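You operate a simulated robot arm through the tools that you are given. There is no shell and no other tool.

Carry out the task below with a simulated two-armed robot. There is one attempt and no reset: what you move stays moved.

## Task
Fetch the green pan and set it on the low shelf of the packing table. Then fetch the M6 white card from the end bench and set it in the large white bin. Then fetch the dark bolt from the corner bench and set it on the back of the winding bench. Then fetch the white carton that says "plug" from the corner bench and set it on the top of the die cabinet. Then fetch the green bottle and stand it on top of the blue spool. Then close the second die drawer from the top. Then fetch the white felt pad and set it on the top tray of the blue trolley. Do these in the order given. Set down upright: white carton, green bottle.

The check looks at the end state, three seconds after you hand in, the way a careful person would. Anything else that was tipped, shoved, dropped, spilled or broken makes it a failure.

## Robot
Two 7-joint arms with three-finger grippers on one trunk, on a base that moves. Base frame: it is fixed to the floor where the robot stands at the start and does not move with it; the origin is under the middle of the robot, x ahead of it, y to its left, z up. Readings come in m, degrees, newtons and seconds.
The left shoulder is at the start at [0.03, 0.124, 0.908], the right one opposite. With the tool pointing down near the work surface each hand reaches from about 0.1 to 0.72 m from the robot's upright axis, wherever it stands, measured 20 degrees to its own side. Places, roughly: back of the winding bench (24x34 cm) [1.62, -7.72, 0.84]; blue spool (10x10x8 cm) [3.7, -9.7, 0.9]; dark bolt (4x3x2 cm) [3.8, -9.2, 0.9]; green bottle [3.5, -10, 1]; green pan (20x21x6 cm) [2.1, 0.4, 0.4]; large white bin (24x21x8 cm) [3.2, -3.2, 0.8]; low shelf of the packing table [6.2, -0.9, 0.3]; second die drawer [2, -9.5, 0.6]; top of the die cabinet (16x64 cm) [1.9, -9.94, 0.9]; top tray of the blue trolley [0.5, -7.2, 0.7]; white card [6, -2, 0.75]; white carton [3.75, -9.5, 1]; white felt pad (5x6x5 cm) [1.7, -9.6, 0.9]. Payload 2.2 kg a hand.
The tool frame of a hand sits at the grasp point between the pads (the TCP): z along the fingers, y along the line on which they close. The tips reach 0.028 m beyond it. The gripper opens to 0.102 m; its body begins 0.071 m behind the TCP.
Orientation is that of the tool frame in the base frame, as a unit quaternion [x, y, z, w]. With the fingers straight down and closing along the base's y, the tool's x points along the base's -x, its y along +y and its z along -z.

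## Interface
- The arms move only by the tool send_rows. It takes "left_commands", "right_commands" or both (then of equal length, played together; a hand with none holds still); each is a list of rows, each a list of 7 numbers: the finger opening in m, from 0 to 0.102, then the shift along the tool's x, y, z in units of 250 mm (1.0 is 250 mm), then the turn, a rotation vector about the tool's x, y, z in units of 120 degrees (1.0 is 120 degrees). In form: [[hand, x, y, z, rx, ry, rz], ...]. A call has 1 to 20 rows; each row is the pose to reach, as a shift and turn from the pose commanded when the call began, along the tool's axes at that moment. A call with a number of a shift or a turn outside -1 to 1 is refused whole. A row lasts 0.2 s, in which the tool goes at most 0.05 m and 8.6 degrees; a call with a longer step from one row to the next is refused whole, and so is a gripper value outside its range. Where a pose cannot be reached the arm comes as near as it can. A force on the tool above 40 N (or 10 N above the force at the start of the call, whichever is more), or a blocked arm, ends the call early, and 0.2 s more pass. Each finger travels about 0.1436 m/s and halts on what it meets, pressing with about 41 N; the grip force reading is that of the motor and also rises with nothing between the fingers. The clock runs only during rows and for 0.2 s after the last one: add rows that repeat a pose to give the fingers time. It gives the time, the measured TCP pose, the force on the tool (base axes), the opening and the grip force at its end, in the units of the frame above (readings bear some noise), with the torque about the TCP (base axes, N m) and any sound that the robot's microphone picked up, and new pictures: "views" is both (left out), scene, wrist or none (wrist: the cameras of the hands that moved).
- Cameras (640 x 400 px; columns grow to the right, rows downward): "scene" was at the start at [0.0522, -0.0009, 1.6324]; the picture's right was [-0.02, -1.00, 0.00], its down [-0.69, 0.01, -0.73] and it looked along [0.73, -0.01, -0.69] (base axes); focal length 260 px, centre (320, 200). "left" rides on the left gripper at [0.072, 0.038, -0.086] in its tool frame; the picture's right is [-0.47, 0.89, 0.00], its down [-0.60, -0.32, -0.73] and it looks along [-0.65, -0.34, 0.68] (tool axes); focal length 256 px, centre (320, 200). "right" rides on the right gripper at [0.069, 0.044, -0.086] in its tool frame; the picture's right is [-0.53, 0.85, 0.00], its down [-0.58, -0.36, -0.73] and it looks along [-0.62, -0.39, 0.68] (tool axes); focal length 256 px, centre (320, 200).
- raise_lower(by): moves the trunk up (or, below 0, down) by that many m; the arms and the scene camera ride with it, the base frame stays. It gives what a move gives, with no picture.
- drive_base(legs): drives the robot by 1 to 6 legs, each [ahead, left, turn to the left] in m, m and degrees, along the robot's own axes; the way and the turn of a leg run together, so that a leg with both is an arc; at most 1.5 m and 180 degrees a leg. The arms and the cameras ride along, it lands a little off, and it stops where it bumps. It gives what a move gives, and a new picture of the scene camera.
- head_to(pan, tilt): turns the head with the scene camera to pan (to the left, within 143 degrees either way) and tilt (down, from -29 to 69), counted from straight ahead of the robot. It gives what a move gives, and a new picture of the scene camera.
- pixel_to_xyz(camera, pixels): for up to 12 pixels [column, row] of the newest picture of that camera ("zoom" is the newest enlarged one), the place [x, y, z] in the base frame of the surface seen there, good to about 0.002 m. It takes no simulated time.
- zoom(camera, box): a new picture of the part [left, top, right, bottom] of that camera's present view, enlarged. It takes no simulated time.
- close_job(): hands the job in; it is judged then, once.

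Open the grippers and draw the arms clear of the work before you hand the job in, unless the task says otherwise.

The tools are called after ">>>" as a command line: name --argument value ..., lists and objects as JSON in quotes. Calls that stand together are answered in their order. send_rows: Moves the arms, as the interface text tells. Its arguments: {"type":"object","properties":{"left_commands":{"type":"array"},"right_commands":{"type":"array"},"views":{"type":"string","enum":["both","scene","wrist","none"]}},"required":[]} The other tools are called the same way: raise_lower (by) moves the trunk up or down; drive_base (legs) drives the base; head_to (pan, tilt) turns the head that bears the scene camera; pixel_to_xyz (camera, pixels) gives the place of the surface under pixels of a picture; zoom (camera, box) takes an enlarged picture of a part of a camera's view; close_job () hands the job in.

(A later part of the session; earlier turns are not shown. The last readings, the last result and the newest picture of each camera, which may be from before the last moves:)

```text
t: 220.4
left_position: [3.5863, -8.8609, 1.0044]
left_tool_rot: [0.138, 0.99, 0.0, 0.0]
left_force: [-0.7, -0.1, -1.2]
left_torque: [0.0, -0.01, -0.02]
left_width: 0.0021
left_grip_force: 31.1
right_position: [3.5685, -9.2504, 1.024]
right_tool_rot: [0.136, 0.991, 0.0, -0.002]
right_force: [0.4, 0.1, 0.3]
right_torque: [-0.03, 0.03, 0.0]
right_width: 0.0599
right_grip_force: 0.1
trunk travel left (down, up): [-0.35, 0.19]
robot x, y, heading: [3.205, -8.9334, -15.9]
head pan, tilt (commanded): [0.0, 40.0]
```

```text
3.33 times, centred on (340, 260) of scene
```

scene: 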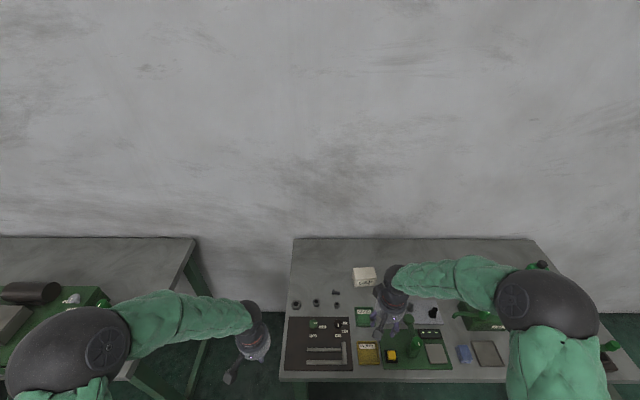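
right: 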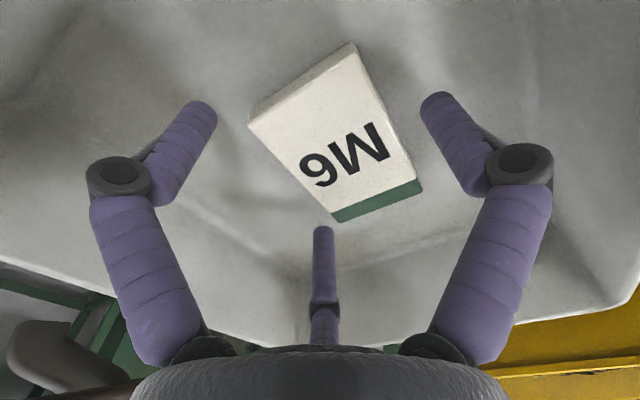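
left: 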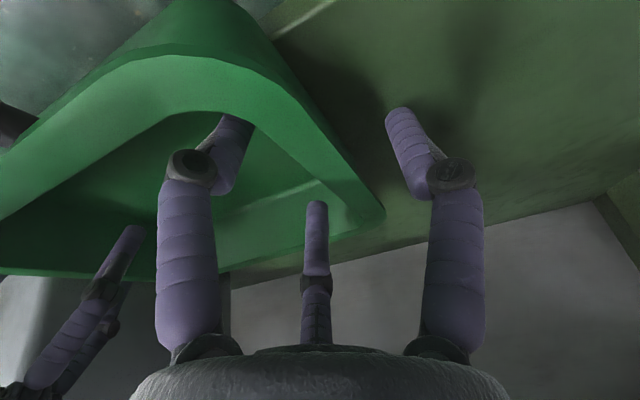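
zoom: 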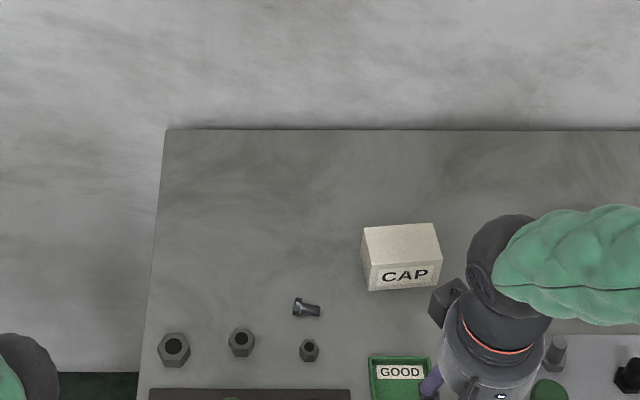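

I tilt the head down and measure the bolt from closer.

>>> head_to --pan 0 --tilt 55

>>> zoom --camera "scene" --box '[316, 200, 356, 225]'

```text
t: 221.2
left_position: [3.5865, -8.8608, 1.0049]
left_tool_rot: [0.137, 0.991, 0.0, 0.001]
left_force: [-0.1, 0.2, -0.1]
left_torque: [-0.06, -0.05, -0.04]
left_width: 0.0021
left_grip_force: 31.2
right_position: [3.5679, -9.2495, 1.0223]
right_tool_rot: [0.137, 0.991, 0.0, -0.001]
right_force: [-0.5, -0.9, 0.8]
right_torque: [0.0, -0.01, 0.01]
right_width: 0.0599
right_grip_force: 0.1
trunk travel left (down, up): [-0.35, 0.19]
robot x, y, heading: [3.2039, -8.9365, -15.9]
head pan, tilt (commanded): [0.0, 55.0]
```

scene: 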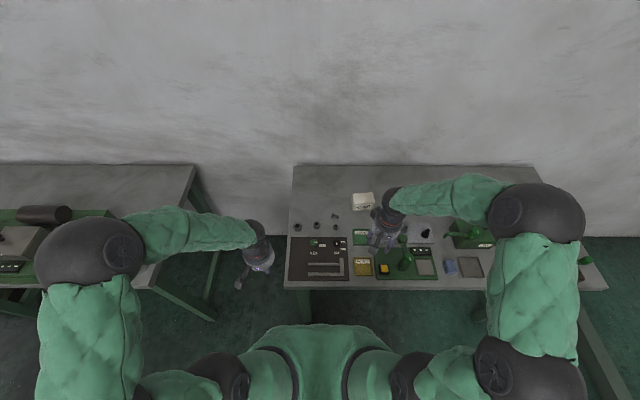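

```text
16.00 times, centred on (336, 212) of scene
```

zoom: 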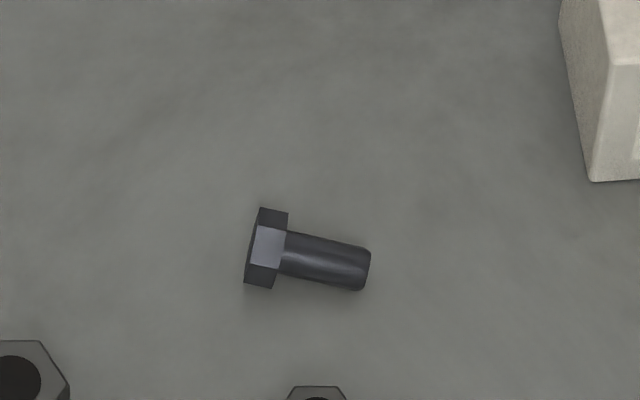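

>>> pixel_to_xyz --camera "zoom" --pixels '[[252, 250], [275, 248], [268, 215], [262, 282], [290, 255], [360, 268], [325, 260], [367, 255], [364, 285], [330, 300]]'

```text
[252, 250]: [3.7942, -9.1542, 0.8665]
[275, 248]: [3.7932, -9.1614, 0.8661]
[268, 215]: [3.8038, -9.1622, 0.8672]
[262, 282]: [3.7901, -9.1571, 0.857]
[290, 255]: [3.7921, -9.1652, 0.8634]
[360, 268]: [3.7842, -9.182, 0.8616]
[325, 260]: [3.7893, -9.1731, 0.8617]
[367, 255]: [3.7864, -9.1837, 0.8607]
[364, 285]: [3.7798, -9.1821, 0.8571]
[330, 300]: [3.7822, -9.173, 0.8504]
```

Bolt axis: head points 66° (8° off the tool's y). I move the right hand above it with an 8° turn, thumb toward the head, at z≈0.93.

>>> send_rows --right_commands '[[0.06, -0.127, 0.099, 0.0, 0, 0, 0.011], [0.06, -0.254, 0.197, 0.04, 0, 0, 0.022], [0.06, -0.381, 0.296, 0.12, 0, 0, 0.033], [0.06, -0.508, 0.394, 0.2, 0, 0, 0.044], [0.06, -0.635, 0.493, 0.29, 0, 0, 0.055], [0.06, -0.762, 0.591, 0.369, 0, 0, 0.0667], [0.06, -0.762, 0.591, 0.369, 0, 0, 0.0667]]' --views "wrist"

```text
t: 222.8
left_position: [3.5848, -8.86, 1.0057]
left_tool_rot: [0.138, 0.99, 0.0, 0.001]
left_force: [0.1, 0.6, 0.3]
left_torque: [-0.03, -0.02, 0.0]
left_width: 0.0023
left_grip_force: 31.7
right_position: [3.7918, -9.1605, 0.9327]
right_tool_rot: [0.205, 0.979, 0.001, -0.001]
right_force: [-0.4, 0.2, -0.2]
right_torque: [0.01, -0.01, 0.0]
right_width: 0.0601
right_grip_force: 0.2
trunk travel left (down, up): [-0.35, 0.19]
robot x, y, heading: [3.2041, -8.9359, -16.2]
head pan, tilt (commanded): [0.0, 55.0]
```

right: 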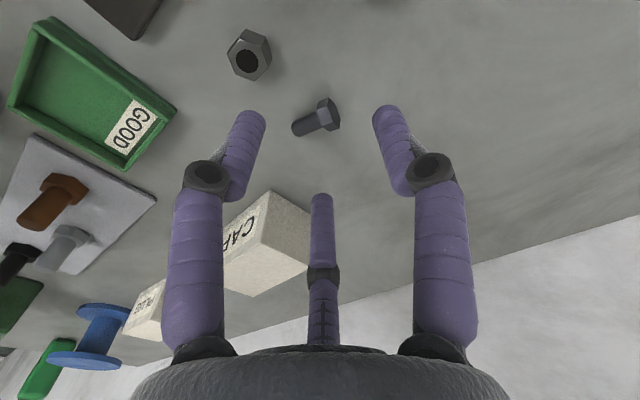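

The bolt is centred between the fingers, head toward the thumb. I descend 5.2 cm.

>>> send_rows --right_commands '[[0.06, 0, 0, 0.08, 0, 0, 0], [0.06, 0, 0, 0.16, 0, 0, 0], [0.06, 0, 0, 0.208, 0, 0, 0], [0.06, 0, 0, 0.208, 0, 0, 0]]' --views "wrist"

```text
t: 223.8
left_position: [3.5862, -8.8611, 1.005]
left_tool_rot: [0.137, 0.991, -0.001, 0.001]
left_force: [-0.1, 0.3, 0.3]
left_torque: [-0.01, 0.0, 0.02]
left_width: 0.002
left_grip_force: 31.1
right_position: [3.7907, -9.1596, 0.8797]
right_tool_rot: [0.206, 0.979, 0.001, -0.001]
right_force: [-0.2, 1.3, 0.2]
right_torque: [0.0, 0.01, 0.0]
right_width: 0.0601
right_grip_force: 0.1
trunk travel left (down, up): [-0.35, 0.19]
robot x, y, heading: [3.2063, -8.9376, -15.8]
head pan, tilt (commanded): [0.0, 55.0]
```

right: 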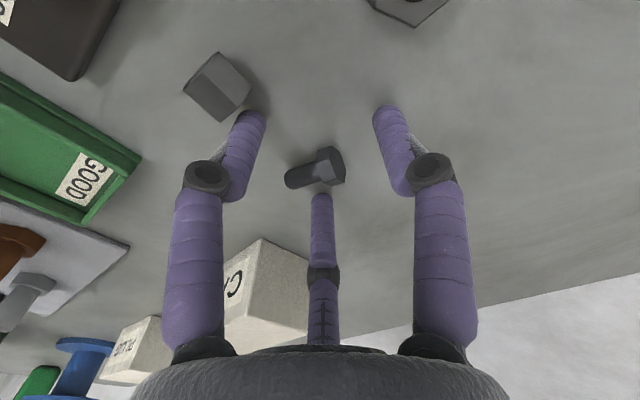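

The bolt axis is about 3 mm beyond the TCP; I shift 3 mm forward and close gently.

>>> send_rows --right_commands '[[0.06, -0.014, 0, 0, 0, 0, 0], [0.045, -0.014, 0, 0, 0, 0, 0], [0.03, -0.014, 0, 0, 0, 0, 0], [0.02, -0.014, 0, 0, 0, 0, 0], [0.01, -0.014, 0, 0, 0, 0, 0], [0.0, -0.014, 0, 0, 0, 0, 0], [0.0, -0.014, 0, 0, 0, 0, 0]]' --views "wrist"

```text
t: 225.4
left_position: [3.5875, -8.8604, 1.0055]
left_tool_rot: [0.137, 0.991, 0.001, 0.0]
left_force: [-0.1, 0.3, 0.9]
left_torque: [0.0, -0.01, 0.01]
left_width: 0.0022
left_grip_force: 31.7
right_position: [3.793, -9.1616, 0.879]
right_tool_rot: [0.206, 0.979, 0.0, 0.0]
right_force: [0.0, 0.5, -0.3]
right_torque: [-0.01, 0.01, 0.0]
right_width: 0.0137
right_grip_force: 40.4
trunk travel left (down, up): [-0.35, 0.19]
robot x, y, heading: [3.206, -8.9364, -15.5]
head pan, tilt (commanded): [0.0, 55.0]
```

right: 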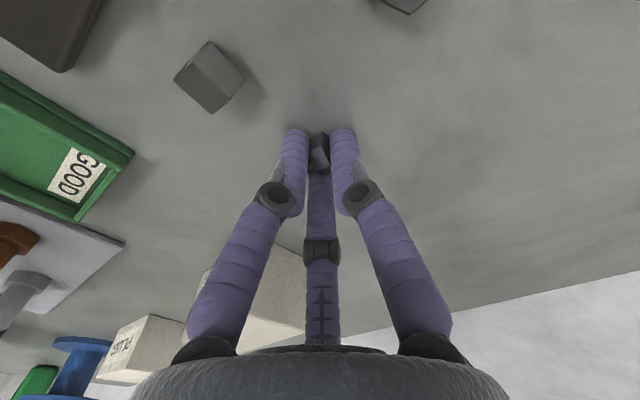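

Gripped (width 0.014, 40 N) with the bolt between the fingers. I lift it and check.

>>> send_rows --right_commands '[[0.0, 0, 0, -0.06, 0, 0, 0], [0.0, 0, 0, -0.18, 0, 0, 0], [0.0, 0, 0, -0.34, 0, 0, 0], [0.0, 0, 0, -0.5, 0, 0, 0], [0.0, 0, 0, -0.66, 0, 0, 0], [0.0, 0, 0, -0.66, 0, 0, 0]]' --views "both"

```text
t: 226.8
left_position: [3.5877, -8.8615, 1.0047]
left_tool_rot: [0.138, 0.99, 0.0, 0.001]
left_force: [0.0, 0.4, 0.3]
left_torque: [-0.01, 0.03, 0.02]
left_width: 0.0021
left_grip_force: 31.2
right_position: [3.7936, -9.1605, 1.0447]
right_tool_rot: [0.205, 0.979, 0.0, -0.001]
right_force: [0.0, -0.3, -0.4]
right_torque: [0.02, 0.02, -0.01]
right_width: 0.0137
right_grip_force: 40.0
trunk travel left (down, up): [-0.35, 0.19]
robot x, y, heading: [3.208, -8.9415, -15.6]
head pan, tilt (commanded): [0.0, 55.0]
```

scene: 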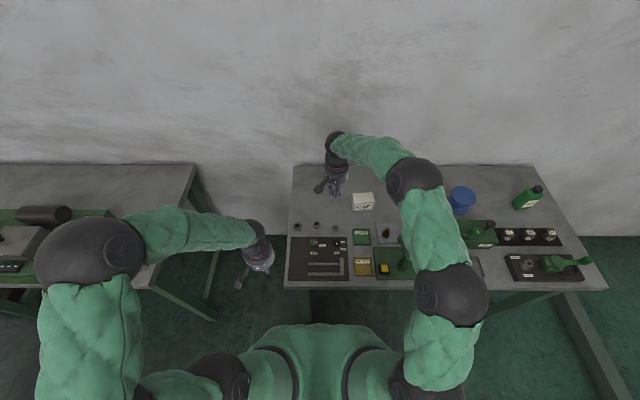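
right: 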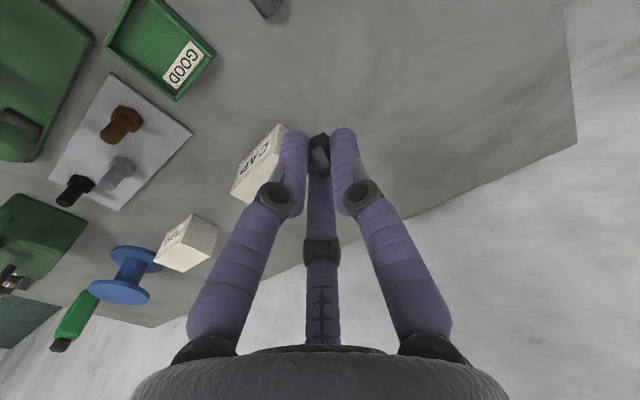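

The bolt is held. I draw the right hand back over free space, then reverse from the bench.

>>> send_rows --right_commands '[[0.0, 0.16, -0.08, -0.02, 0, 0, 0], [0.0, 0.32, -0.16, -0.04, 0, 0, 0], [0.0, 0.48, -0.24, -0.04, 0, 0, 0], [0.0, 0.64, -0.32, -0.04, 0, 0, 0], [0.0, 0.8, -0.4, -0.04, 0, 0, 0], [0.0, 0.92, -0.5, -0.04, 0, 0, -0.03], [0.0, 0.92, -0.55, -0.04, 0, 0, -0.06]]' --views "scene"

>>> zoom --camera "scene" --box '[290, 180, 418, 260]'

```text
t: 228.4
left_position: [3.5863, -8.8618, 1.005]
left_tool_rot: [0.138, 0.99, 0.0, 0.001]
left_force: [-0.2, -0.4, 0.1]
left_torque: [-0.02, -0.02, 0.01]
left_width: 0.0023
left_grip_force: 31.5
right_position: [3.5288, -9.1928, 1.0541]
right_tool_rot: [0.142, 0.99, 0.001, 0.0]
right_force: [0.4, 0.5, -0.5]
right_torque: [0.03, 0.0, 0.01]
right_width: 0.0135
right_grip_force: 40.2
trunk travel left (down, up): [-0.35, 0.19]
robot x, y, heading: [3.2068, -8.9358, -16.0]
head pan, tilt (commanded): [0.0, 55.0]
```

scene: 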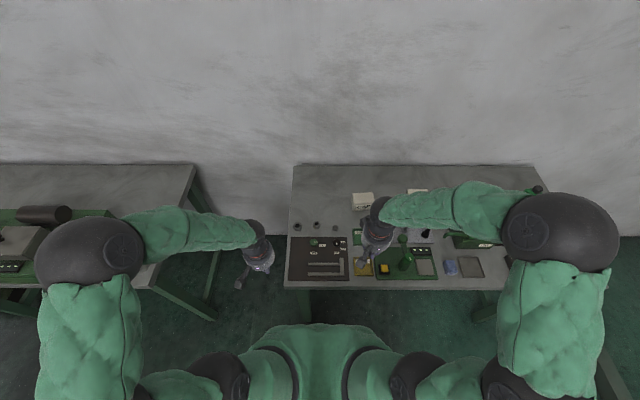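

```text
5.00 times, centred on (354, 220) of scene
```

zoom: 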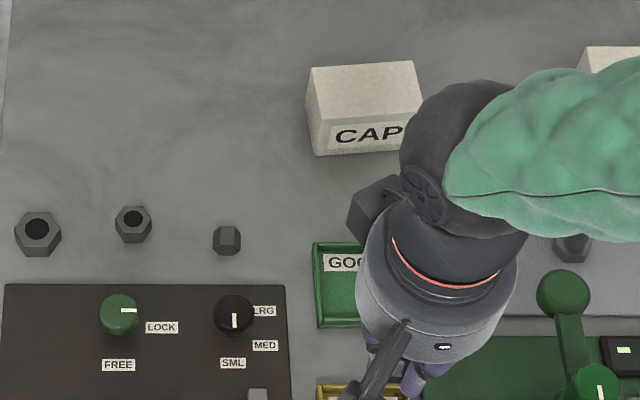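

The small nut near the bolt's spot now looks different (no hole visible on top). I zoom in to check whether it tipped.

>>> zoom --camera "scene" --box '[292, 214, 356, 240]'

>>> pixel_to_xyz --camera "zoom" --pixels '[[430, 215], [415, 215], [445, 215], [430, 240], [430, 195], [245, 170], [243, 200], [65, 190]]'

```text
10.00 times, centred on (324, 227) of scene
```

zoom: 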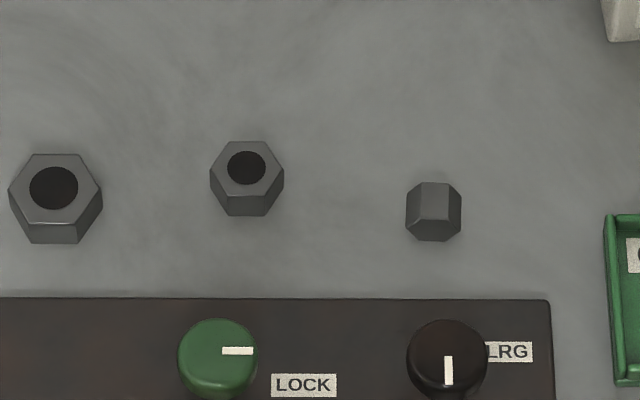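

```text
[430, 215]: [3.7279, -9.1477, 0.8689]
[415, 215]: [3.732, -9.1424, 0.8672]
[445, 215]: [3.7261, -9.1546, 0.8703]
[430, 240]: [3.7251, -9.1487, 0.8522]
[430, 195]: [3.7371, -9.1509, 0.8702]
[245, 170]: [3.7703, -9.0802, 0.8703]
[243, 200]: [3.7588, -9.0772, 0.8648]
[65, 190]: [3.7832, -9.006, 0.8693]
```

The small nut (was at (3.7345,−9.1535)) got tipped on its side; I will set it upright again when I come back here with free hands. First I carry the bolt: reverse and turn around toward the winding bench's back side.

>>> drive_base --legs '[[-0.42, 0, 0], [0, 0, 180]]'

>>> head_to --pan 0 --tilt 25

```text
t: 238.4
left_position: [2.4255, -8.9081, 1.0049]
left_tool_rot: [0.993, -0.119, 0.0, -0.001]
left_force: [-0.2, -0.2, 0.1]
left_torque: [-0.01, 0.01, 0.0]
left_width: 0.0019
left_grip_force: 31.5
right_position: [2.4714, -8.5736, 1.0546]
right_tool_rot: [0.992, -0.125, 0.001, -0.001]
right_force: [0.1, -0.4, -0.6]
right_torque: [-0.01, 0.02, 0.0]
right_width: 0.0131
right_grip_force: 39.8
trunk travel left (down, up): [-0.35, 0.19]
robot x, y, heading: [2.8021, -8.8191, 166.3]
head pan, tilt (commanded): [0.0, 55.0]
```

scene: 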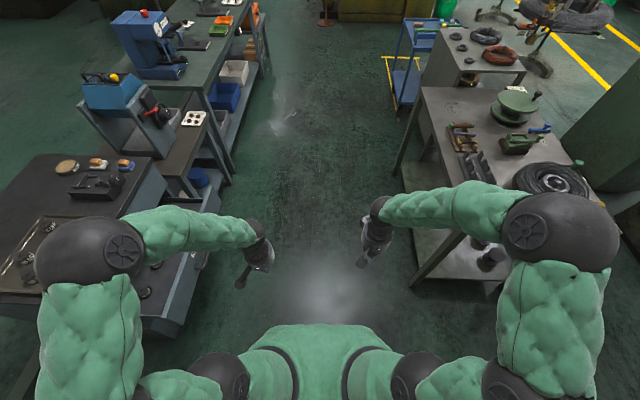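

```text
t: 239.4
left_position: [2.4256, -8.9101, 1.0051]
left_tool_rot: [0.993, -0.119, 0.0, -0.001]
left_force: [0.3, -0.2, -0.4]
left_torque: [0.0, 0.01, 0.02]
left_width: 0.002
left_grip_force: 31.3
right_position: [2.4712, -8.5751, 1.0549]
right_tool_rot: [0.992, -0.125, 0.0, 0.0]
right_force: [-0.1, -0.6, -0.4]
right_torque: [-0.01, -0.01, -0.01]
right_width: 0.0133
right_grip_force: 39.6
trunk travel left (down, up): [-0.35, 0.19]
robot x, y, heading: [2.8049, -8.8186, 166.3]
head pan, tilt (commanded): [0.0, 25.0]
```

scene: 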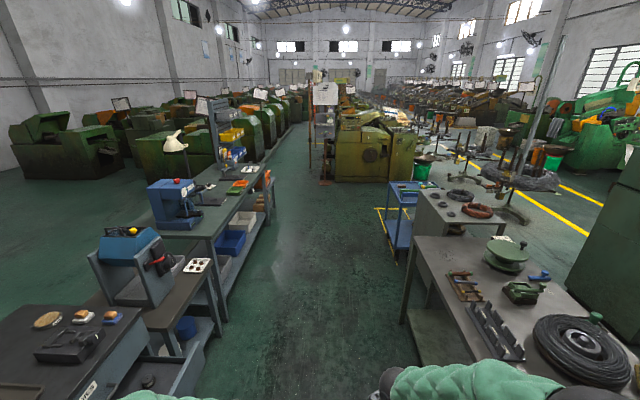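

Good view: winding bench at right with its back edge toward this aisle. I find the pixel matching (1.62,−7.72) and check what is there.

>>> zoom --camera "scene" --box '[400, 200, 560, 300]'

>>> pixel_to_xyz --camera "zoom" --pixels '[[60, 160], [150, 160], [200, 210], [120, 210], [250, 160], [160, 260], [110, 300], [330, 230], [60, 180], [300, 330], [100, 250], [220, 240]]'

```text
4.00 times, centred on (480, 250) of scene
```

zoom: 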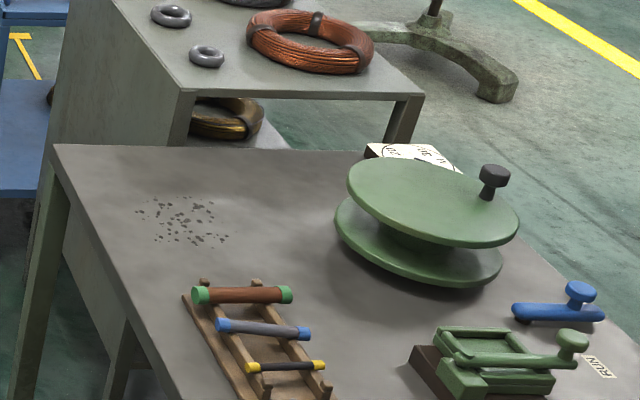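

```text
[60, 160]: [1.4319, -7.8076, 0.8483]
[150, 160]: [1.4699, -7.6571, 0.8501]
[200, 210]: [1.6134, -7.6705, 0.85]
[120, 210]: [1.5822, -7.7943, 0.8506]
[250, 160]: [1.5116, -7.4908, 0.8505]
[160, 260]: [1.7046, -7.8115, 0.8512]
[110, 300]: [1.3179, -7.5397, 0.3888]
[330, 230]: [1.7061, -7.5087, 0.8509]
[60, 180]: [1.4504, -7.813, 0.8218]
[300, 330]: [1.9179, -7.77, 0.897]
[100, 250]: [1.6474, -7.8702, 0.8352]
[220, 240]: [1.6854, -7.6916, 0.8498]
```

The spot (flecked area) is free. I check how far the open drawer and the left benches stick into the aisle.

>>> pixel_to_xyz --camera "scene" --pixels '[[200, 345], [185, 380], [160, 385], [213, 275], [150, 330], [240, 200], [225, 240], [270, 175], [130, 395], [83, 316], [112, 317], [48, 320]]'

```text
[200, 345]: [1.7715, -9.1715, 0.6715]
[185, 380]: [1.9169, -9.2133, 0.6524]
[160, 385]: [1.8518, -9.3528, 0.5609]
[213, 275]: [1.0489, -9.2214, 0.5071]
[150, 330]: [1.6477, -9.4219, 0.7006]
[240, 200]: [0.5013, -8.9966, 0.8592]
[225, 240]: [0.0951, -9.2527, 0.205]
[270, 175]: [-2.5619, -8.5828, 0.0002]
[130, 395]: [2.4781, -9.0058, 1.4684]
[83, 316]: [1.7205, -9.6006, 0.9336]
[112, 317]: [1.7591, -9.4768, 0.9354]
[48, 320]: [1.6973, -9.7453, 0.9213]
```

The drawer front is at d≈−8.33, leaving ample room. I drive 1.56 m ahead and turn right to face the winding bench's back.

>>> drive_base --legs '[[0.8, 0, -2.3], [0.76, 0, 0], [0, 0, -90]]'

>>> head_to --pan 0 --tilt 50

```text
t: 251.2
left_position: [1.225, -8.0191, 1.0044]
left_tool_rot: [-0.601, 0.799, 0.0, 0.0]
left_force: [-0.3, -0.3, -0.2]
left_torque: [0.0, -0.01, -0.01]
left_width: 0.002
left_grip_force: 31.0
right_position: [1.5598, -8.0785, 1.0558]
right_tool_rot: [-0.597, 0.802, -0.001, -0.001]
right_force: [0.3, -0.2, -0.1]
right_torque: [-0.02, 0.01, -0.03]
right_width: 0.0131
right_grip_force: 39.9
trunk travel left (down, up): [-0.35, 0.19]
robot x, y, heading: [1.2962, -8.4008, 73.8]
head pan, tilt (commanded): [0.0, 25.0]
```

scene: 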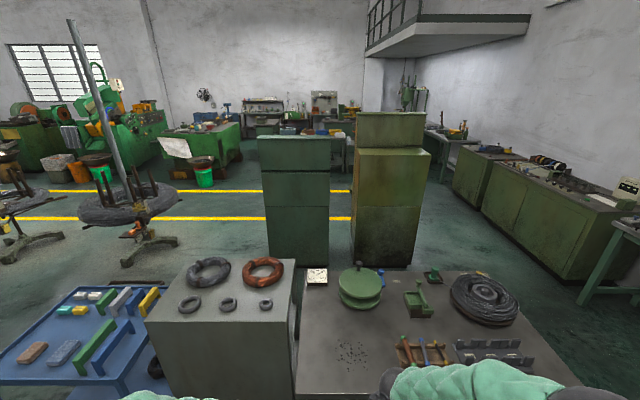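

```text
t: 252.1
left_position: [1.2264, -8.0194, 1.0057]
left_tool_rot: [-0.601, 0.799, 0.0, 0.001]
left_force: [0.6, -0.1, 1.1]
left_torque: [0.02, -0.01, 0.02]
left_width: 0.002
left_grip_force: 31.7
right_position: [1.5591, -8.0793, 1.0553]
right_tool_rot: [-0.596, 0.803, -0.001, 0.0]
right_force: [-0.1, -0.4, -0.2]
right_torque: [0.0, 0.02, -0.01]
right_width: 0.0133
right_grip_force: 40.5
trunk travel left (down, up): [-0.35, 0.19]
robot x, y, heading: [1.2971, -8.4023, 73.6]
head pan, tilt (commanded): [0.0, 50.0]
```

scene: 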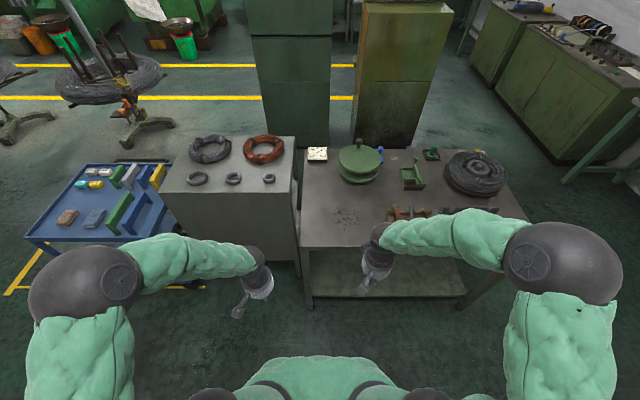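

I check the height of the coil cabinet in front of the left hand and the landing spot before moving closer.

>>> pixel_to_xyz --camera "scene" --pixels '[[215, 140], [265, 140], [232, 178], [230, 195], [240, 215], [350, 215], [345, 240], [310, 245], [405, 215], [360, 160], [330, 220]]'

```text
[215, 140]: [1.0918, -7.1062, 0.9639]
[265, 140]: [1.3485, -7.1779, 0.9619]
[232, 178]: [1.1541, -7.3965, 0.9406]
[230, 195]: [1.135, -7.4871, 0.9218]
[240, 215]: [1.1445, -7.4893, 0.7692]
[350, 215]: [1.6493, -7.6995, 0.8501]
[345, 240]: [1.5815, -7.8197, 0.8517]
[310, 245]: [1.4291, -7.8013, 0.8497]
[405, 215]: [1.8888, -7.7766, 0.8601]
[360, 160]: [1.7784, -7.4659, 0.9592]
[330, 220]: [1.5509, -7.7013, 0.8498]
```

I drive 0.15 m closer.

>>> drive_base --legs '[[0.15, 0, 0]]'

```text
t: 253.5
left_position: [1.2663, -7.8762, 1.0049]
left_tool_rot: [-0.602, 0.799, 0.0, -0.001]
left_force: [-0.3, 0.0, -0.2]
left_torque: [0.0, -0.01, -0.01]
left_width: 0.0022
left_grip_force: 31.7
right_position: [1.5991, -7.9359, 1.0543]
right_tool_rot: [-0.598, 0.801, 0.0, 0.001]
right_force: [0.0, 1.2, 0.0]
right_torque: [-0.04, 0.05, 0.01]
right_width: 0.0135
right_grip_force: 40.1
trunk travel left (down, up): [-0.35, 0.19]
robot x, y, heading: [1.3417, -8.2556, 73.9]
head pan, tilt (commanded): [0.0, 50.0]
```

scene: 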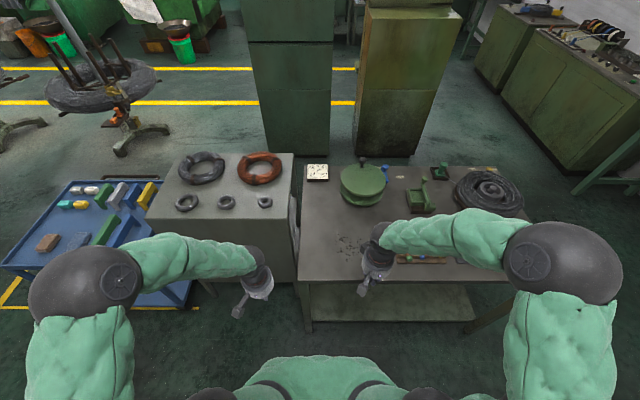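

I move the bolt over the flecked back area at (1.61,−7.715), staying at z≈0.95.

>>> send_rows --right_commands '[[0.0, -0.15, 0.035, 0.0, 0, 0, 0], [0.0, -0.3, 0.07, 0.06, 0, 0, 0], [0.0, -0.44, 0.105, 0.15, 0, 0, 0], [0.0, -0.58, 0.14, 0.25, 0, 0, 0], [0.0, -0.72, 0.175, 0.34, 0, 0, 0], [0.0, -0.86, 0.209, 0.417, 0, 0, 0], [0.0, -0.86, 0.209, 0.417, 0, 0, 0]]' --views "both"

```text
t: 255.1
left_position: [1.2658, -7.8772, 1.0051]
left_tool_rot: [-0.602, 0.799, 0.0, 0.0]
left_force: [0.3, -1.2, -0.1]
left_torque: [0.0, -0.03, 0.02]
left_width: 0.0022
left_grip_force: 31.7
right_position: [1.6123, -7.7155, 0.9519]
right_tool_rot: [-0.597, 0.802, 0.0, 0.0]
right_force: [-1.4, -0.4, 0.0]
right_torque: [0.02, -0.01, 0.01]
right_width: 0.0134
right_grip_force: 39.8
trunk travel left (down, up): [-0.35, 0.19]
robot x, y, heading: [1.3395, -8.2591, 73.9]
head pan, tilt (commanded): [0.0, 50.0]
```

scene: 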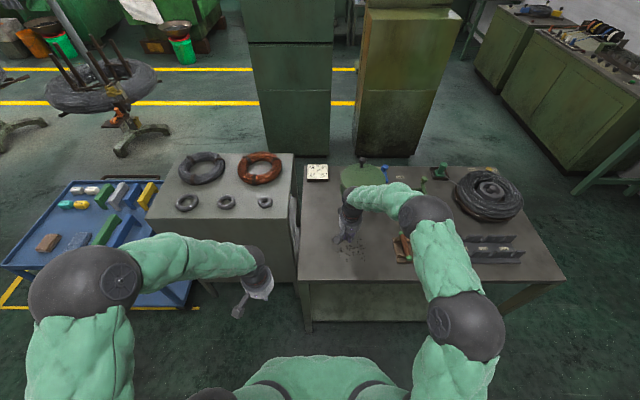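
right: 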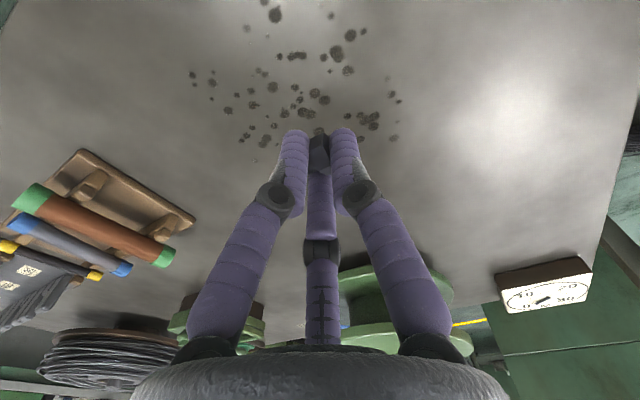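

The flecks are only stains; the spot is free. I lower the bolt to the surface (TCP ≈0.881) and open.

>>> send_rows --right_commands '[[0.0, 0, 0, 0.1, 0, 0, 0], [0.0, 0, 0, 0.2, 0, 0, 0], [0.0, 0, 0, 0.265, 0, 0, 0], [0.0, 0, 0, 0.286, 0, 0, 0], [0.0, 0, 0, 0.286, 0, 0, 0], [0.02, 0, 0, 0.286, 0, 0, 0], [0.03, 0, 0, 0.286, 0, 0, 0], [0.045, 0, 0, 0.286, 0, 0, 0], [0.06, 0, 0, 0.286, 0, 0, 0], [0.06, 0, 0, 0.286, 0, 0, 0]]' --views "wrist"

```text
t: 257.3
left_position: [1.2659, -7.8765, 1.0051]
left_tool_rot: [-0.601, 0.799, 0.0, 0.0]
left_force: [0.2, -0.4, -0.8]
left_torque: [0.0, -0.01, 0.01]
left_width: 0.002
left_grip_force: 31.6
right_position: [1.6098, -7.7164, 0.8778]
right_tool_rot: [-0.598, 0.802, 0.0, -0.001]
right_force: [0.0, 0.5, 0.4]
right_torque: [0.04, 0.0, 0.03]
right_width: 0.0599
right_grip_force: 0.0
trunk travel left (down, up): [-0.35, 0.19]
robot x, y, heading: [1.3418, -8.2609, 73.9]
head pan, tilt (commanded): [0.0, 50.0]
```

right: 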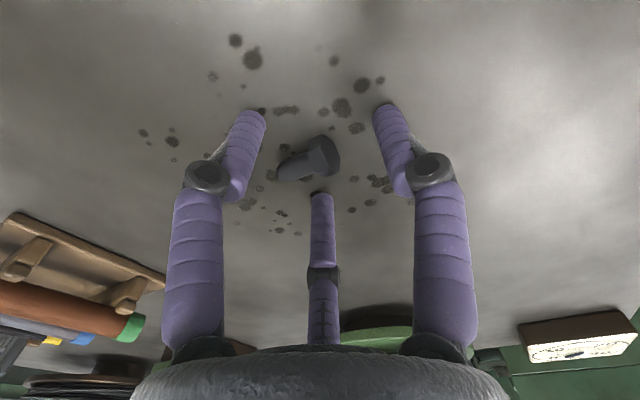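

The bolt lies on the back of the winding bench. I lift the hand straight up and retract.

>>> send_rows --right_commands '[[0.06, 0, 0, -0.12, 0, 0, 0], [0.06, 0, 0, -0.3, 0, 0, 0], [0.06, 0, 0, -0.48, 0, 0, 0], [0.06, 0, 0, -0.66, 0, 0, 0], [0.06, 0.16, 0, -0.72, 0, 0, 0], [0.06, 0.34, 0, -0.72, 0, 0, 0], [0.06, 0.52, 0, -0.72, 0, 0, 0], [0.06, 0.7, -0.04, -0.72, 0, 0, 0], [0.06, 0.8, -0.1, -0.72, 0, 0, 0]]' --views "scene"

>>> zoom --camera "scene" --box '[300, 190, 420, 265]'

```text
t: 259.3
left_position: [1.2668, -7.8761, 1.0051]
left_tool_rot: [-0.602, 0.799, 0.001, 0.001]
left_force: [0.3, 0.5, 0.1]
left_torque: [0.01, 0.0, 0.01]
left_width: 0.0021
left_grip_force: 31.0
right_position: [1.5777, -7.9141, 1.0598]
right_tool_rot: [-0.598, 0.802, 0.001, 0.0]
right_force: [0.4, 0.0, 0.6]
right_torque: [0.02, 0.0, 0.04]
right_width: 0.0597
right_grip_force: 0.1
trunk travel left (down, up): [-0.35, 0.19]
robot x, y, heading: [1.339, -8.2577, 73.9]
head pan, tilt (commanded): [0.0, 50.0]
```

scene: 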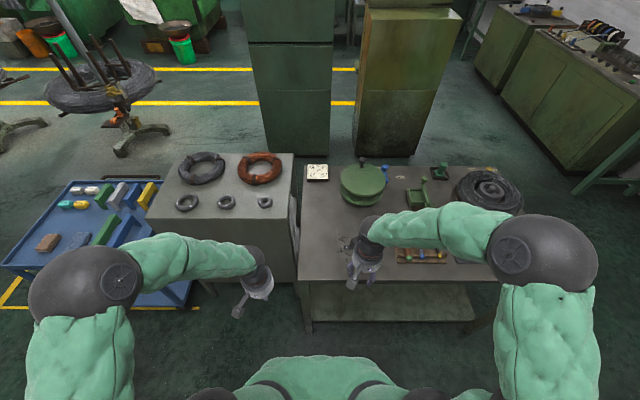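

```text
5.33 times, centred on (360, 228) of scene
```

zoom: 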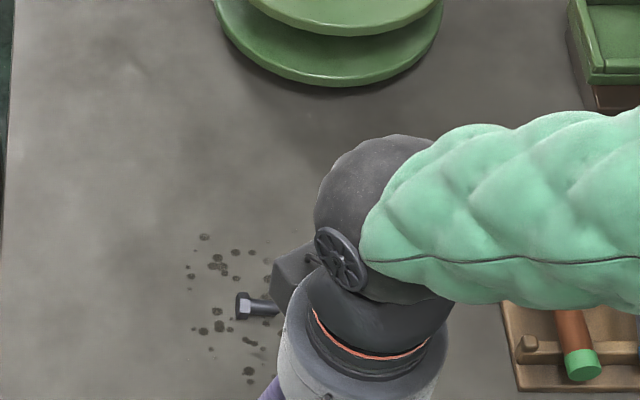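

The bolt lies at the back of the winding bench — third job done. Next I return to the corner bench (first to stand the tipped nut up again, then fetch the PLUG carton).

>>> drive_base --legs '[[-0.16, 0, 0], [0, 0, -90], [1.0, 0, 0], [0.5, 0, 0]]'

>>> head_to --pan -10 --tilt 40

```text
t: 271.9
left_position: [3.1246, -8.7413, 1.0046]
left_tool_rot: [0.134, 0.991, 0.0, 0.0]
left_force: [0.5, 0.4, -0.1]
left_torque: [0.01, 0.02, 0.01]
left_width: 0.0021
left_grip_force: 31.8
right_position: [3.0924, -9.0537, 1.0597]
right_tool_rot: [0.14, 0.99, 0.0, -0.001]
right_force: [-0.3, 0.2, -0.1]
right_torque: [0.01, -0.01, -0.01]
right_width: 0.0602
right_grip_force: 0.1
trunk travel left (down, up): [-0.35, 0.19]
robot x, y, heading: [2.7433, -8.82, -15.8]
head pan, tilt (commanded): [0.0, 50.0]
```

scene: 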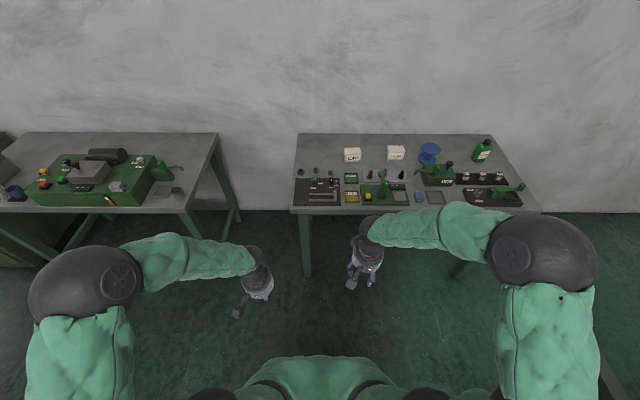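

```text
t: 272.6
left_position: [3.1246, -8.7406, 1.006]
left_tool_rot: [0.135, 0.991, 0.0, 0.0]
left_force: [-1.2, 0.7, 1.0]
left_torque: [0.01, 0.01, 0.0]
left_width: 0.0019
left_grip_force: 31.2
right_position: [3.0911, -9.0539, 1.0597]
right_tool_rot: [0.141, 0.99, 0.0, 0.0]
right_force: [0.2, -0.2, 0.9]
right_torque: [0.0, -0.01, -0.02]
right_width: 0.0601
right_grip_force: 0.0
trunk travel left (down, up): [-0.35, 0.19]
robot x, y, heading: [2.7436, -8.8208, -15.6]
head pan, tilt (commanded): [-10.0, 40.0]
```

scene: 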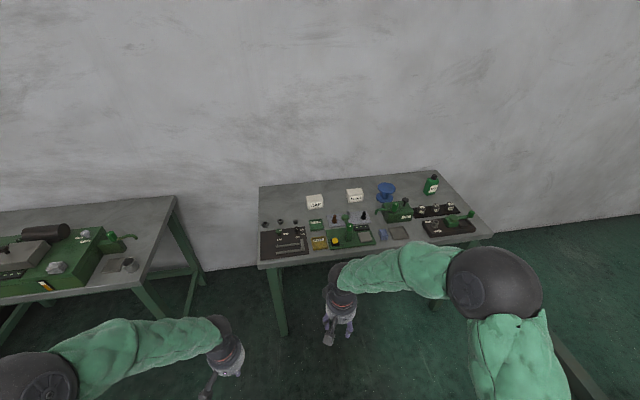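

I zoom on the whole corner bench to map everything before working there.

>>> zoom --camera "scene" --box '[255, 170, 383, 250]'

>>> pixel_to_xyz --camera "zoom" --pixels '[[300, 170], [520, 120], [470, 140], [550, 140], [450, 270], [125, 255], [205, 252], [50, 270], [300, 300], [455, 225], [395, 245], [540, 240]]'

>>> zoom --camera "scene" --box '[360, 160, 488, 240]'

```text
5.00 times, centred on (319, 210) of scene
```

zoom: 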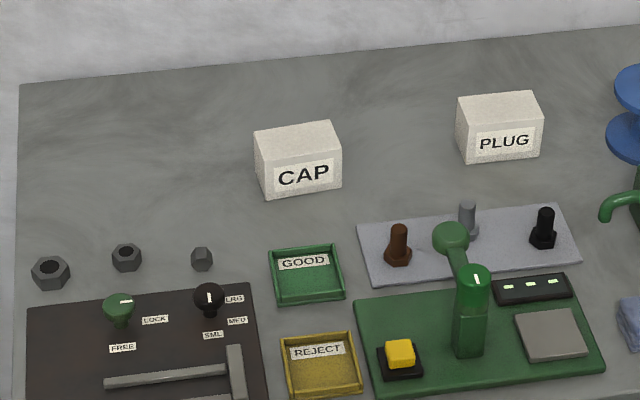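

```text
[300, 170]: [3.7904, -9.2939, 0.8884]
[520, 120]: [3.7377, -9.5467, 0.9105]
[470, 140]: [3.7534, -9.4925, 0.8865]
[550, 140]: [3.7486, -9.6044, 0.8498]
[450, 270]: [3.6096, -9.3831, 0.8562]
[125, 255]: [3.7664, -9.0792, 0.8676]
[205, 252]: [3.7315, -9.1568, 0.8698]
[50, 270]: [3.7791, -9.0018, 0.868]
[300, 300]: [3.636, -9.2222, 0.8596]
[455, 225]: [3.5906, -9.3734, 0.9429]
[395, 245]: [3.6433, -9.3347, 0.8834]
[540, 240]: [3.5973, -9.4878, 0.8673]
```

```text
5.00 times, centred on (424, 200) of scene
```

zoom: 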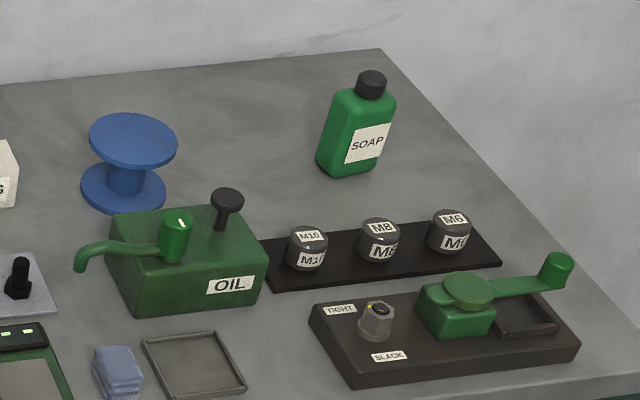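

The small nut at zoom (203,258) lies on its side. I take a close zoom of it.

>>> zoom --camera "scene" --box '[287, 214, 303, 228]'

>>> pixel_to_xyz --camera "zoom" --pixels '[[290, 160], [330, 160], [350, 160], [320, 250], [320, 190], [270, 200], [385, 200]]'

```text
16.00 times, centred on (295, 221) of scene
```

zoom: 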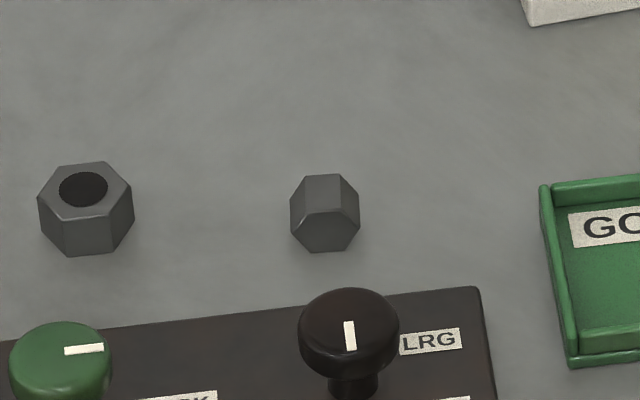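

```text
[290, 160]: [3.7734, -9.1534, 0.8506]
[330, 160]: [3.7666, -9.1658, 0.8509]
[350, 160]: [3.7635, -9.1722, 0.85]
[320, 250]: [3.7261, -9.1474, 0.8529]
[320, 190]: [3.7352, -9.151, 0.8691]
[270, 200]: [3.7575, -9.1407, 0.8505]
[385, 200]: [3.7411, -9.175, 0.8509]
```

I now know the nut's bottom faces the robot, its hole faces the wall. Plan: with the left hand (thumb on the hole side) pick it up, carry it to the free area near the wall, tilt the hand 70° and set it upright. I position the robot for the left arm first.

>>> drive_base --legs '[[0.2, -0.14, -0.4], [0.24, 0, 0]]'

>>> head_to --pan 0 --tilt 50

```text
t: 275.7
left_position: [3.508, -8.9989, 1.0056]
left_tool_rot: [0.138, 0.99, 0.0, 0.0]
left_force: [0.5, 0.0, 0.1]
left_torque: [-0.01, 0.04, -0.02]
left_width: 0.0023
left_grip_force: 31.9
right_position: [3.4718, -9.3107, 1.0599]
right_tool_rot: [0.143, 0.99, 0.001, -0.001]
right_force: [0.5, -0.7, -0.4]
right_torque: [0.01, 0.03, 0.01]
right_width: 0.06
right_grip_force: 0.0
trunk travel left (down, up): [-0.35, 0.19]
robot x, y, heading: [3.1282, -9.0751, -15.9]
head pan, tilt (commanded): [-10.0, 40.0]
```

scene: 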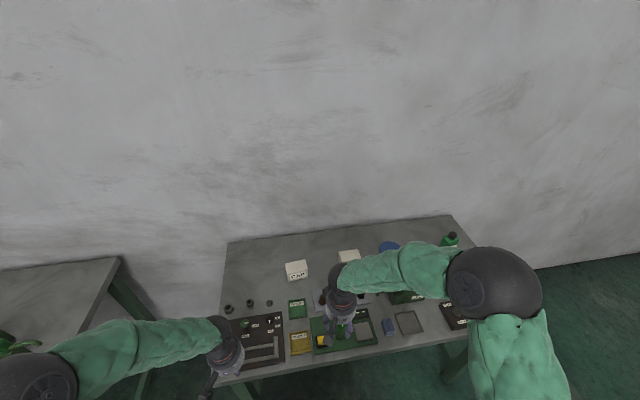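

```text
t: 276.5
left_position: [3.5074, -8.9996, 1.0058]
left_tool_rot: [0.138, 0.99, -0.001, 0.001]
left_force: [-0.6, 0.2, 0.6]
left_torque: [-0.03, -0.02, 0.01]
left_width: 0.0022
left_grip_force: 32.0
right_position: [3.4708, -9.3109, 1.0603]
right_tool_rot: [0.144, 0.99, 0.001, -0.001]
right_force: [0.4, -0.2, 0.3]
right_torque: [0.0, -0.03, 0.01]
right_width: 0.0599
right_grip_force: 0.1
trunk travel left (down, up): [-0.35, 0.19]
robot x, y, heading: [3.1245, -9.0737, -15.9]
head pan, tilt (commanded): [0.0, 50.0]
```

scene: 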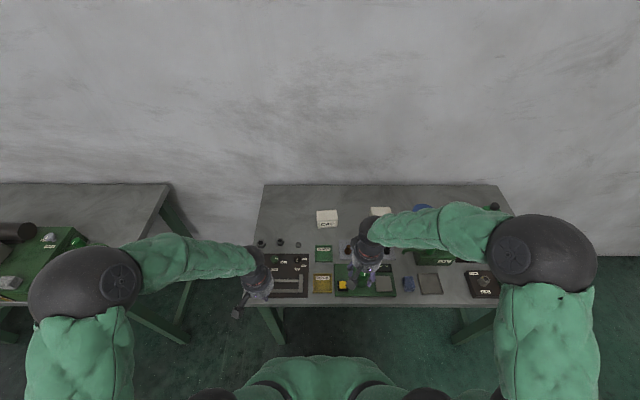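

I zoom on the nut from this viewpoint to get its exact place and axis.

>>> zoom --camera "scene" --box '[282, 234, 314, 254]'

>>> pixel_to_xyz --camera "zoom" --pixels '[[320, 170], [320, 200], [320, 220], [300, 200], [340, 200], [320, 240], [290, 200], [350, 200], [320, 155]]'

```text
16.00 times, centred on (298, 244) of scene
```

zoom: 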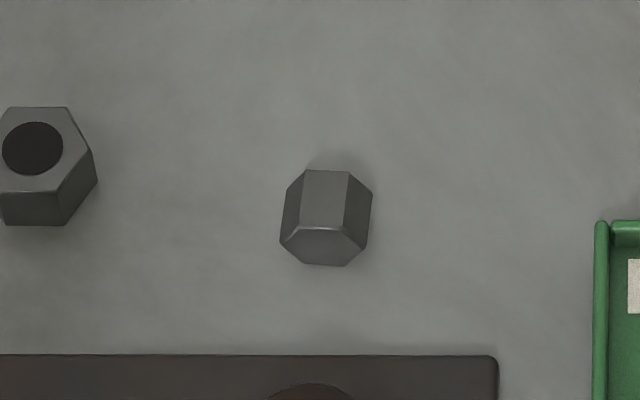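

```text
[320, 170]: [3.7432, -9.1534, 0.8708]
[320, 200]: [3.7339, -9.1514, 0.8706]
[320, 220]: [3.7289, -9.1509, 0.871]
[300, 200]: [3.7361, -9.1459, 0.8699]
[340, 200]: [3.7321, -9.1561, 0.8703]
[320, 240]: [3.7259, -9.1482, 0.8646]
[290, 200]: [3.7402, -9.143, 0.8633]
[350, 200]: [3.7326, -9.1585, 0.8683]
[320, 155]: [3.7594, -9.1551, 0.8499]
```

Nut centre ≈(3.7355,−9.152). I turn the left hand 90° (thumb toward the wall), opening to 5 cm, while moving partway; the right hand moves back and up.

>>> send_rows --left_commands '[[0.01, -0.05, -0.03, 0, 0, 0, 0.068], [0.02, -0.1, -0.06, 0, 0, 0, 0.136], [0.03, -0.15, -0.09, 0, 0, 0, 0.2045], [0.04, -0.2, -0.122, 0, 0, 0, 0.2727], [0.05, -0.25, -0.153, 0, 0, 0, 0.3409], [0.05, -0.3, -0.183, 0, 0, 0, 0.4091], [0.05, -0.35, -0.214, 0, 0, 0, 0.4773], [0.05, -0.4, -0.244, 0, 0, 0, 0.5455], [0.05, -0.45, -0.275, 0, 0, 0, 0.6136], [0.05, -0.5, -0.305, 0, 0, 0, 0.6818], [0.05, -0.55, -0.336, 0, 0, 0, 0.75], [0.05, -0.55, -0.336, 0, 0, 0, 0.75]]' --right_commands '[[0.06, 0.05, -0.05, -0.1, 0, 0, 0], [0.06, 0.1, -0.1, -0.2, 0, 0, 0], [0.06, 0.15, -0.15, -0.3, 0, 0, 0], [0.06, 0.2, -0.2, -0.3, 0, 0, 0], [0.06, 0.25, -0.25, -0.3, 0, 0, 0], [0.06, 0.3, -0.3, -0.3, 0, 0, 0], [0.06, 0.35, -0.3, -0.3, 0, 0, 0], [0.06, 0.4, -0.3, -0.3, 0, 0, 0], [0.06, 0.4, -0.3, -0.3, 0, 0, 0], [0.06, 0.4, -0.3, -0.3, 0, 0, 0], [0.06, 0.4, -0.3, -0.3, 0, 0, 0], [0.06, 0.4, -0.3, -0.3, 0, 0, 0]]' --views "both"

```text
t: 279.1
left_position: [3.6162, -9.1167, 1.0052]
left_tool_rot: [0.799, 0.602, 0.0, 0.001]
left_force: [0.1, -0.2, -0.5]
left_torque: [0.03, 0.01, -0.03]
left_width: 0.0499
left_grip_force: 0.0
right_position: [3.3541, -9.3543, 1.1355]
right_tool_rot: [0.144, 0.99, 0.0, -0.001]
right_force: [0.8, 0.2, 0.4]
right_torque: [-0.01, -0.02, 0.02]
right_width: 0.0602
right_grip_force: 0.0
trunk travel left (down, up): [-0.35, 0.19]
robot x, y, heading: [3.124, -9.0737, -15.9]
head pan, tilt (commanded): [0.0, 50.0]
```

scene: 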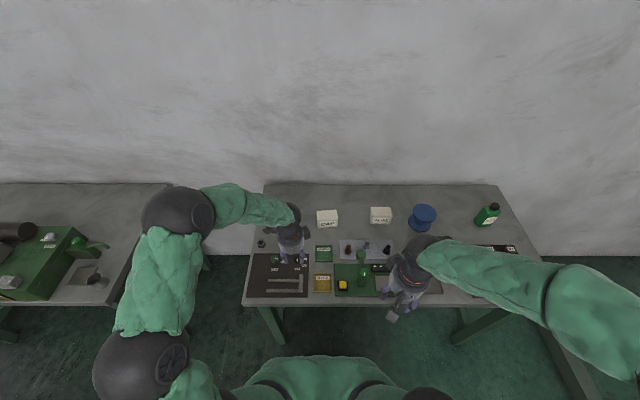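
right: 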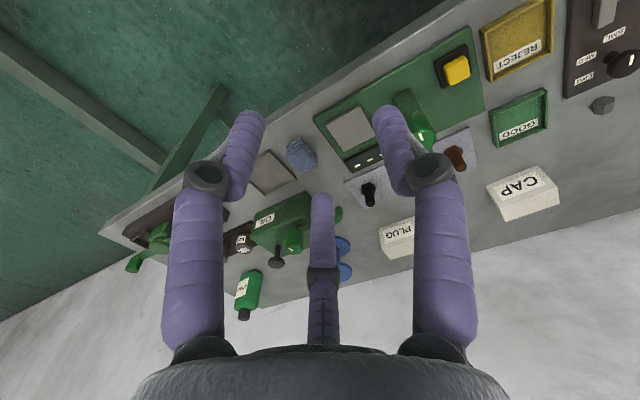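
left: 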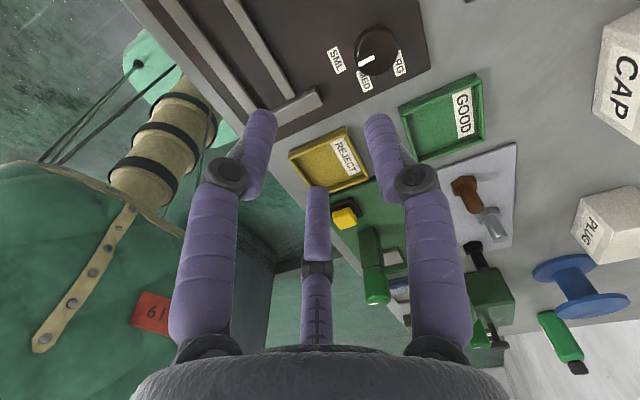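

Left hand is rotated properly. I use this wrist view to gauge the robot base's footprint too.

>>> pixel_to_xyz --camera "left" --pixels '[[185, 240], [150, 205], [60, 165], [135, 45], [205, 110], [100, 250], [155, 110], [40, 345]]'

```text
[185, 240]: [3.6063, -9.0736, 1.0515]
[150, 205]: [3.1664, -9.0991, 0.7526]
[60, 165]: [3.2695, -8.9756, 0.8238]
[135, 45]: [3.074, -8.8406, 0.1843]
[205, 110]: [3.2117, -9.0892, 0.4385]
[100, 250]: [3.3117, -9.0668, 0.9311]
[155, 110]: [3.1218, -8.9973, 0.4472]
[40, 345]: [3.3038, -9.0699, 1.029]
```

Base half-width is only about 0.25 m — good to know. Now I move the left hand over the nut at z≈0.95.

>>> send_rows --left_commands '[[0.05, -0.001, 0.13, 0.0, 0, 0, 0], [0.05, -0.002, 0.26, 0.05, 0, 0, 0], [0.05, -0.003, 0.39, 0.12, 0, 0, 0], [0.05, -0.004, 0.51, 0.22, 0, 0, 0], [0.05, -0.004, 0.51, 0.22, 0, 0, 0]]' --views "both"

```text
t: 280.3
left_position: [3.7387, -9.153, 0.9518]
left_tool_rot: [0.798, 0.602, 0.0, 0.001]
left_force: [-0.6, 0.2, 0.1]
left_torque: [0.0, 0.02, -0.04]
left_width: 0.05
left_grip_force: 0.1
right_position: [3.3537, -9.3544, 1.1347]
right_tool_rot: [0.144, 0.99, -0.001, 0.0]
right_force: [-0.3, 0.8, 1.0]
right_torque: [0.0, 0.0, -0.01]
right_width: 0.06
right_grip_force: 0.0
trunk travel left (down, up): [-0.35, 0.19]
robot x, y, heading: [3.1247, -9.0737, -16.0]
head pan, tilt (commanded): [0.0, 50.0]
```

scene: 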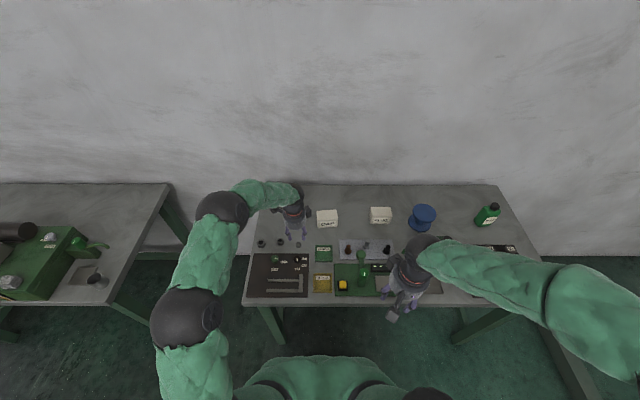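
left: 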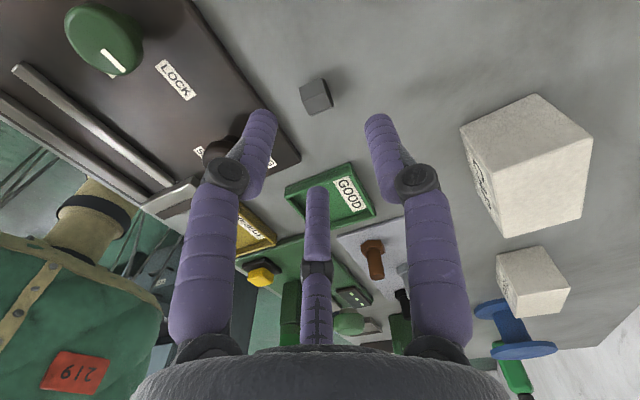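

I check the mat corner and nut positions in the left wrist view to be sure the fingers clear the mat.

>>> pixel_to_xyz --camera "left" --pixels '[[298, 155], [240, 60], [316, 90], [325, 100], [308, 105], [300, 160], [265, 105], [316, 80]]'

```text
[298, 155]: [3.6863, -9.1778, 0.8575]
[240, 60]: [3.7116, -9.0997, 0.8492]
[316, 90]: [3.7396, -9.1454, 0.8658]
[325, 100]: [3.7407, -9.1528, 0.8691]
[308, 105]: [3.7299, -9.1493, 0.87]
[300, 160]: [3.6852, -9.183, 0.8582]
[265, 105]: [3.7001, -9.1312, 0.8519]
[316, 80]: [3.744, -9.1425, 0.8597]
```

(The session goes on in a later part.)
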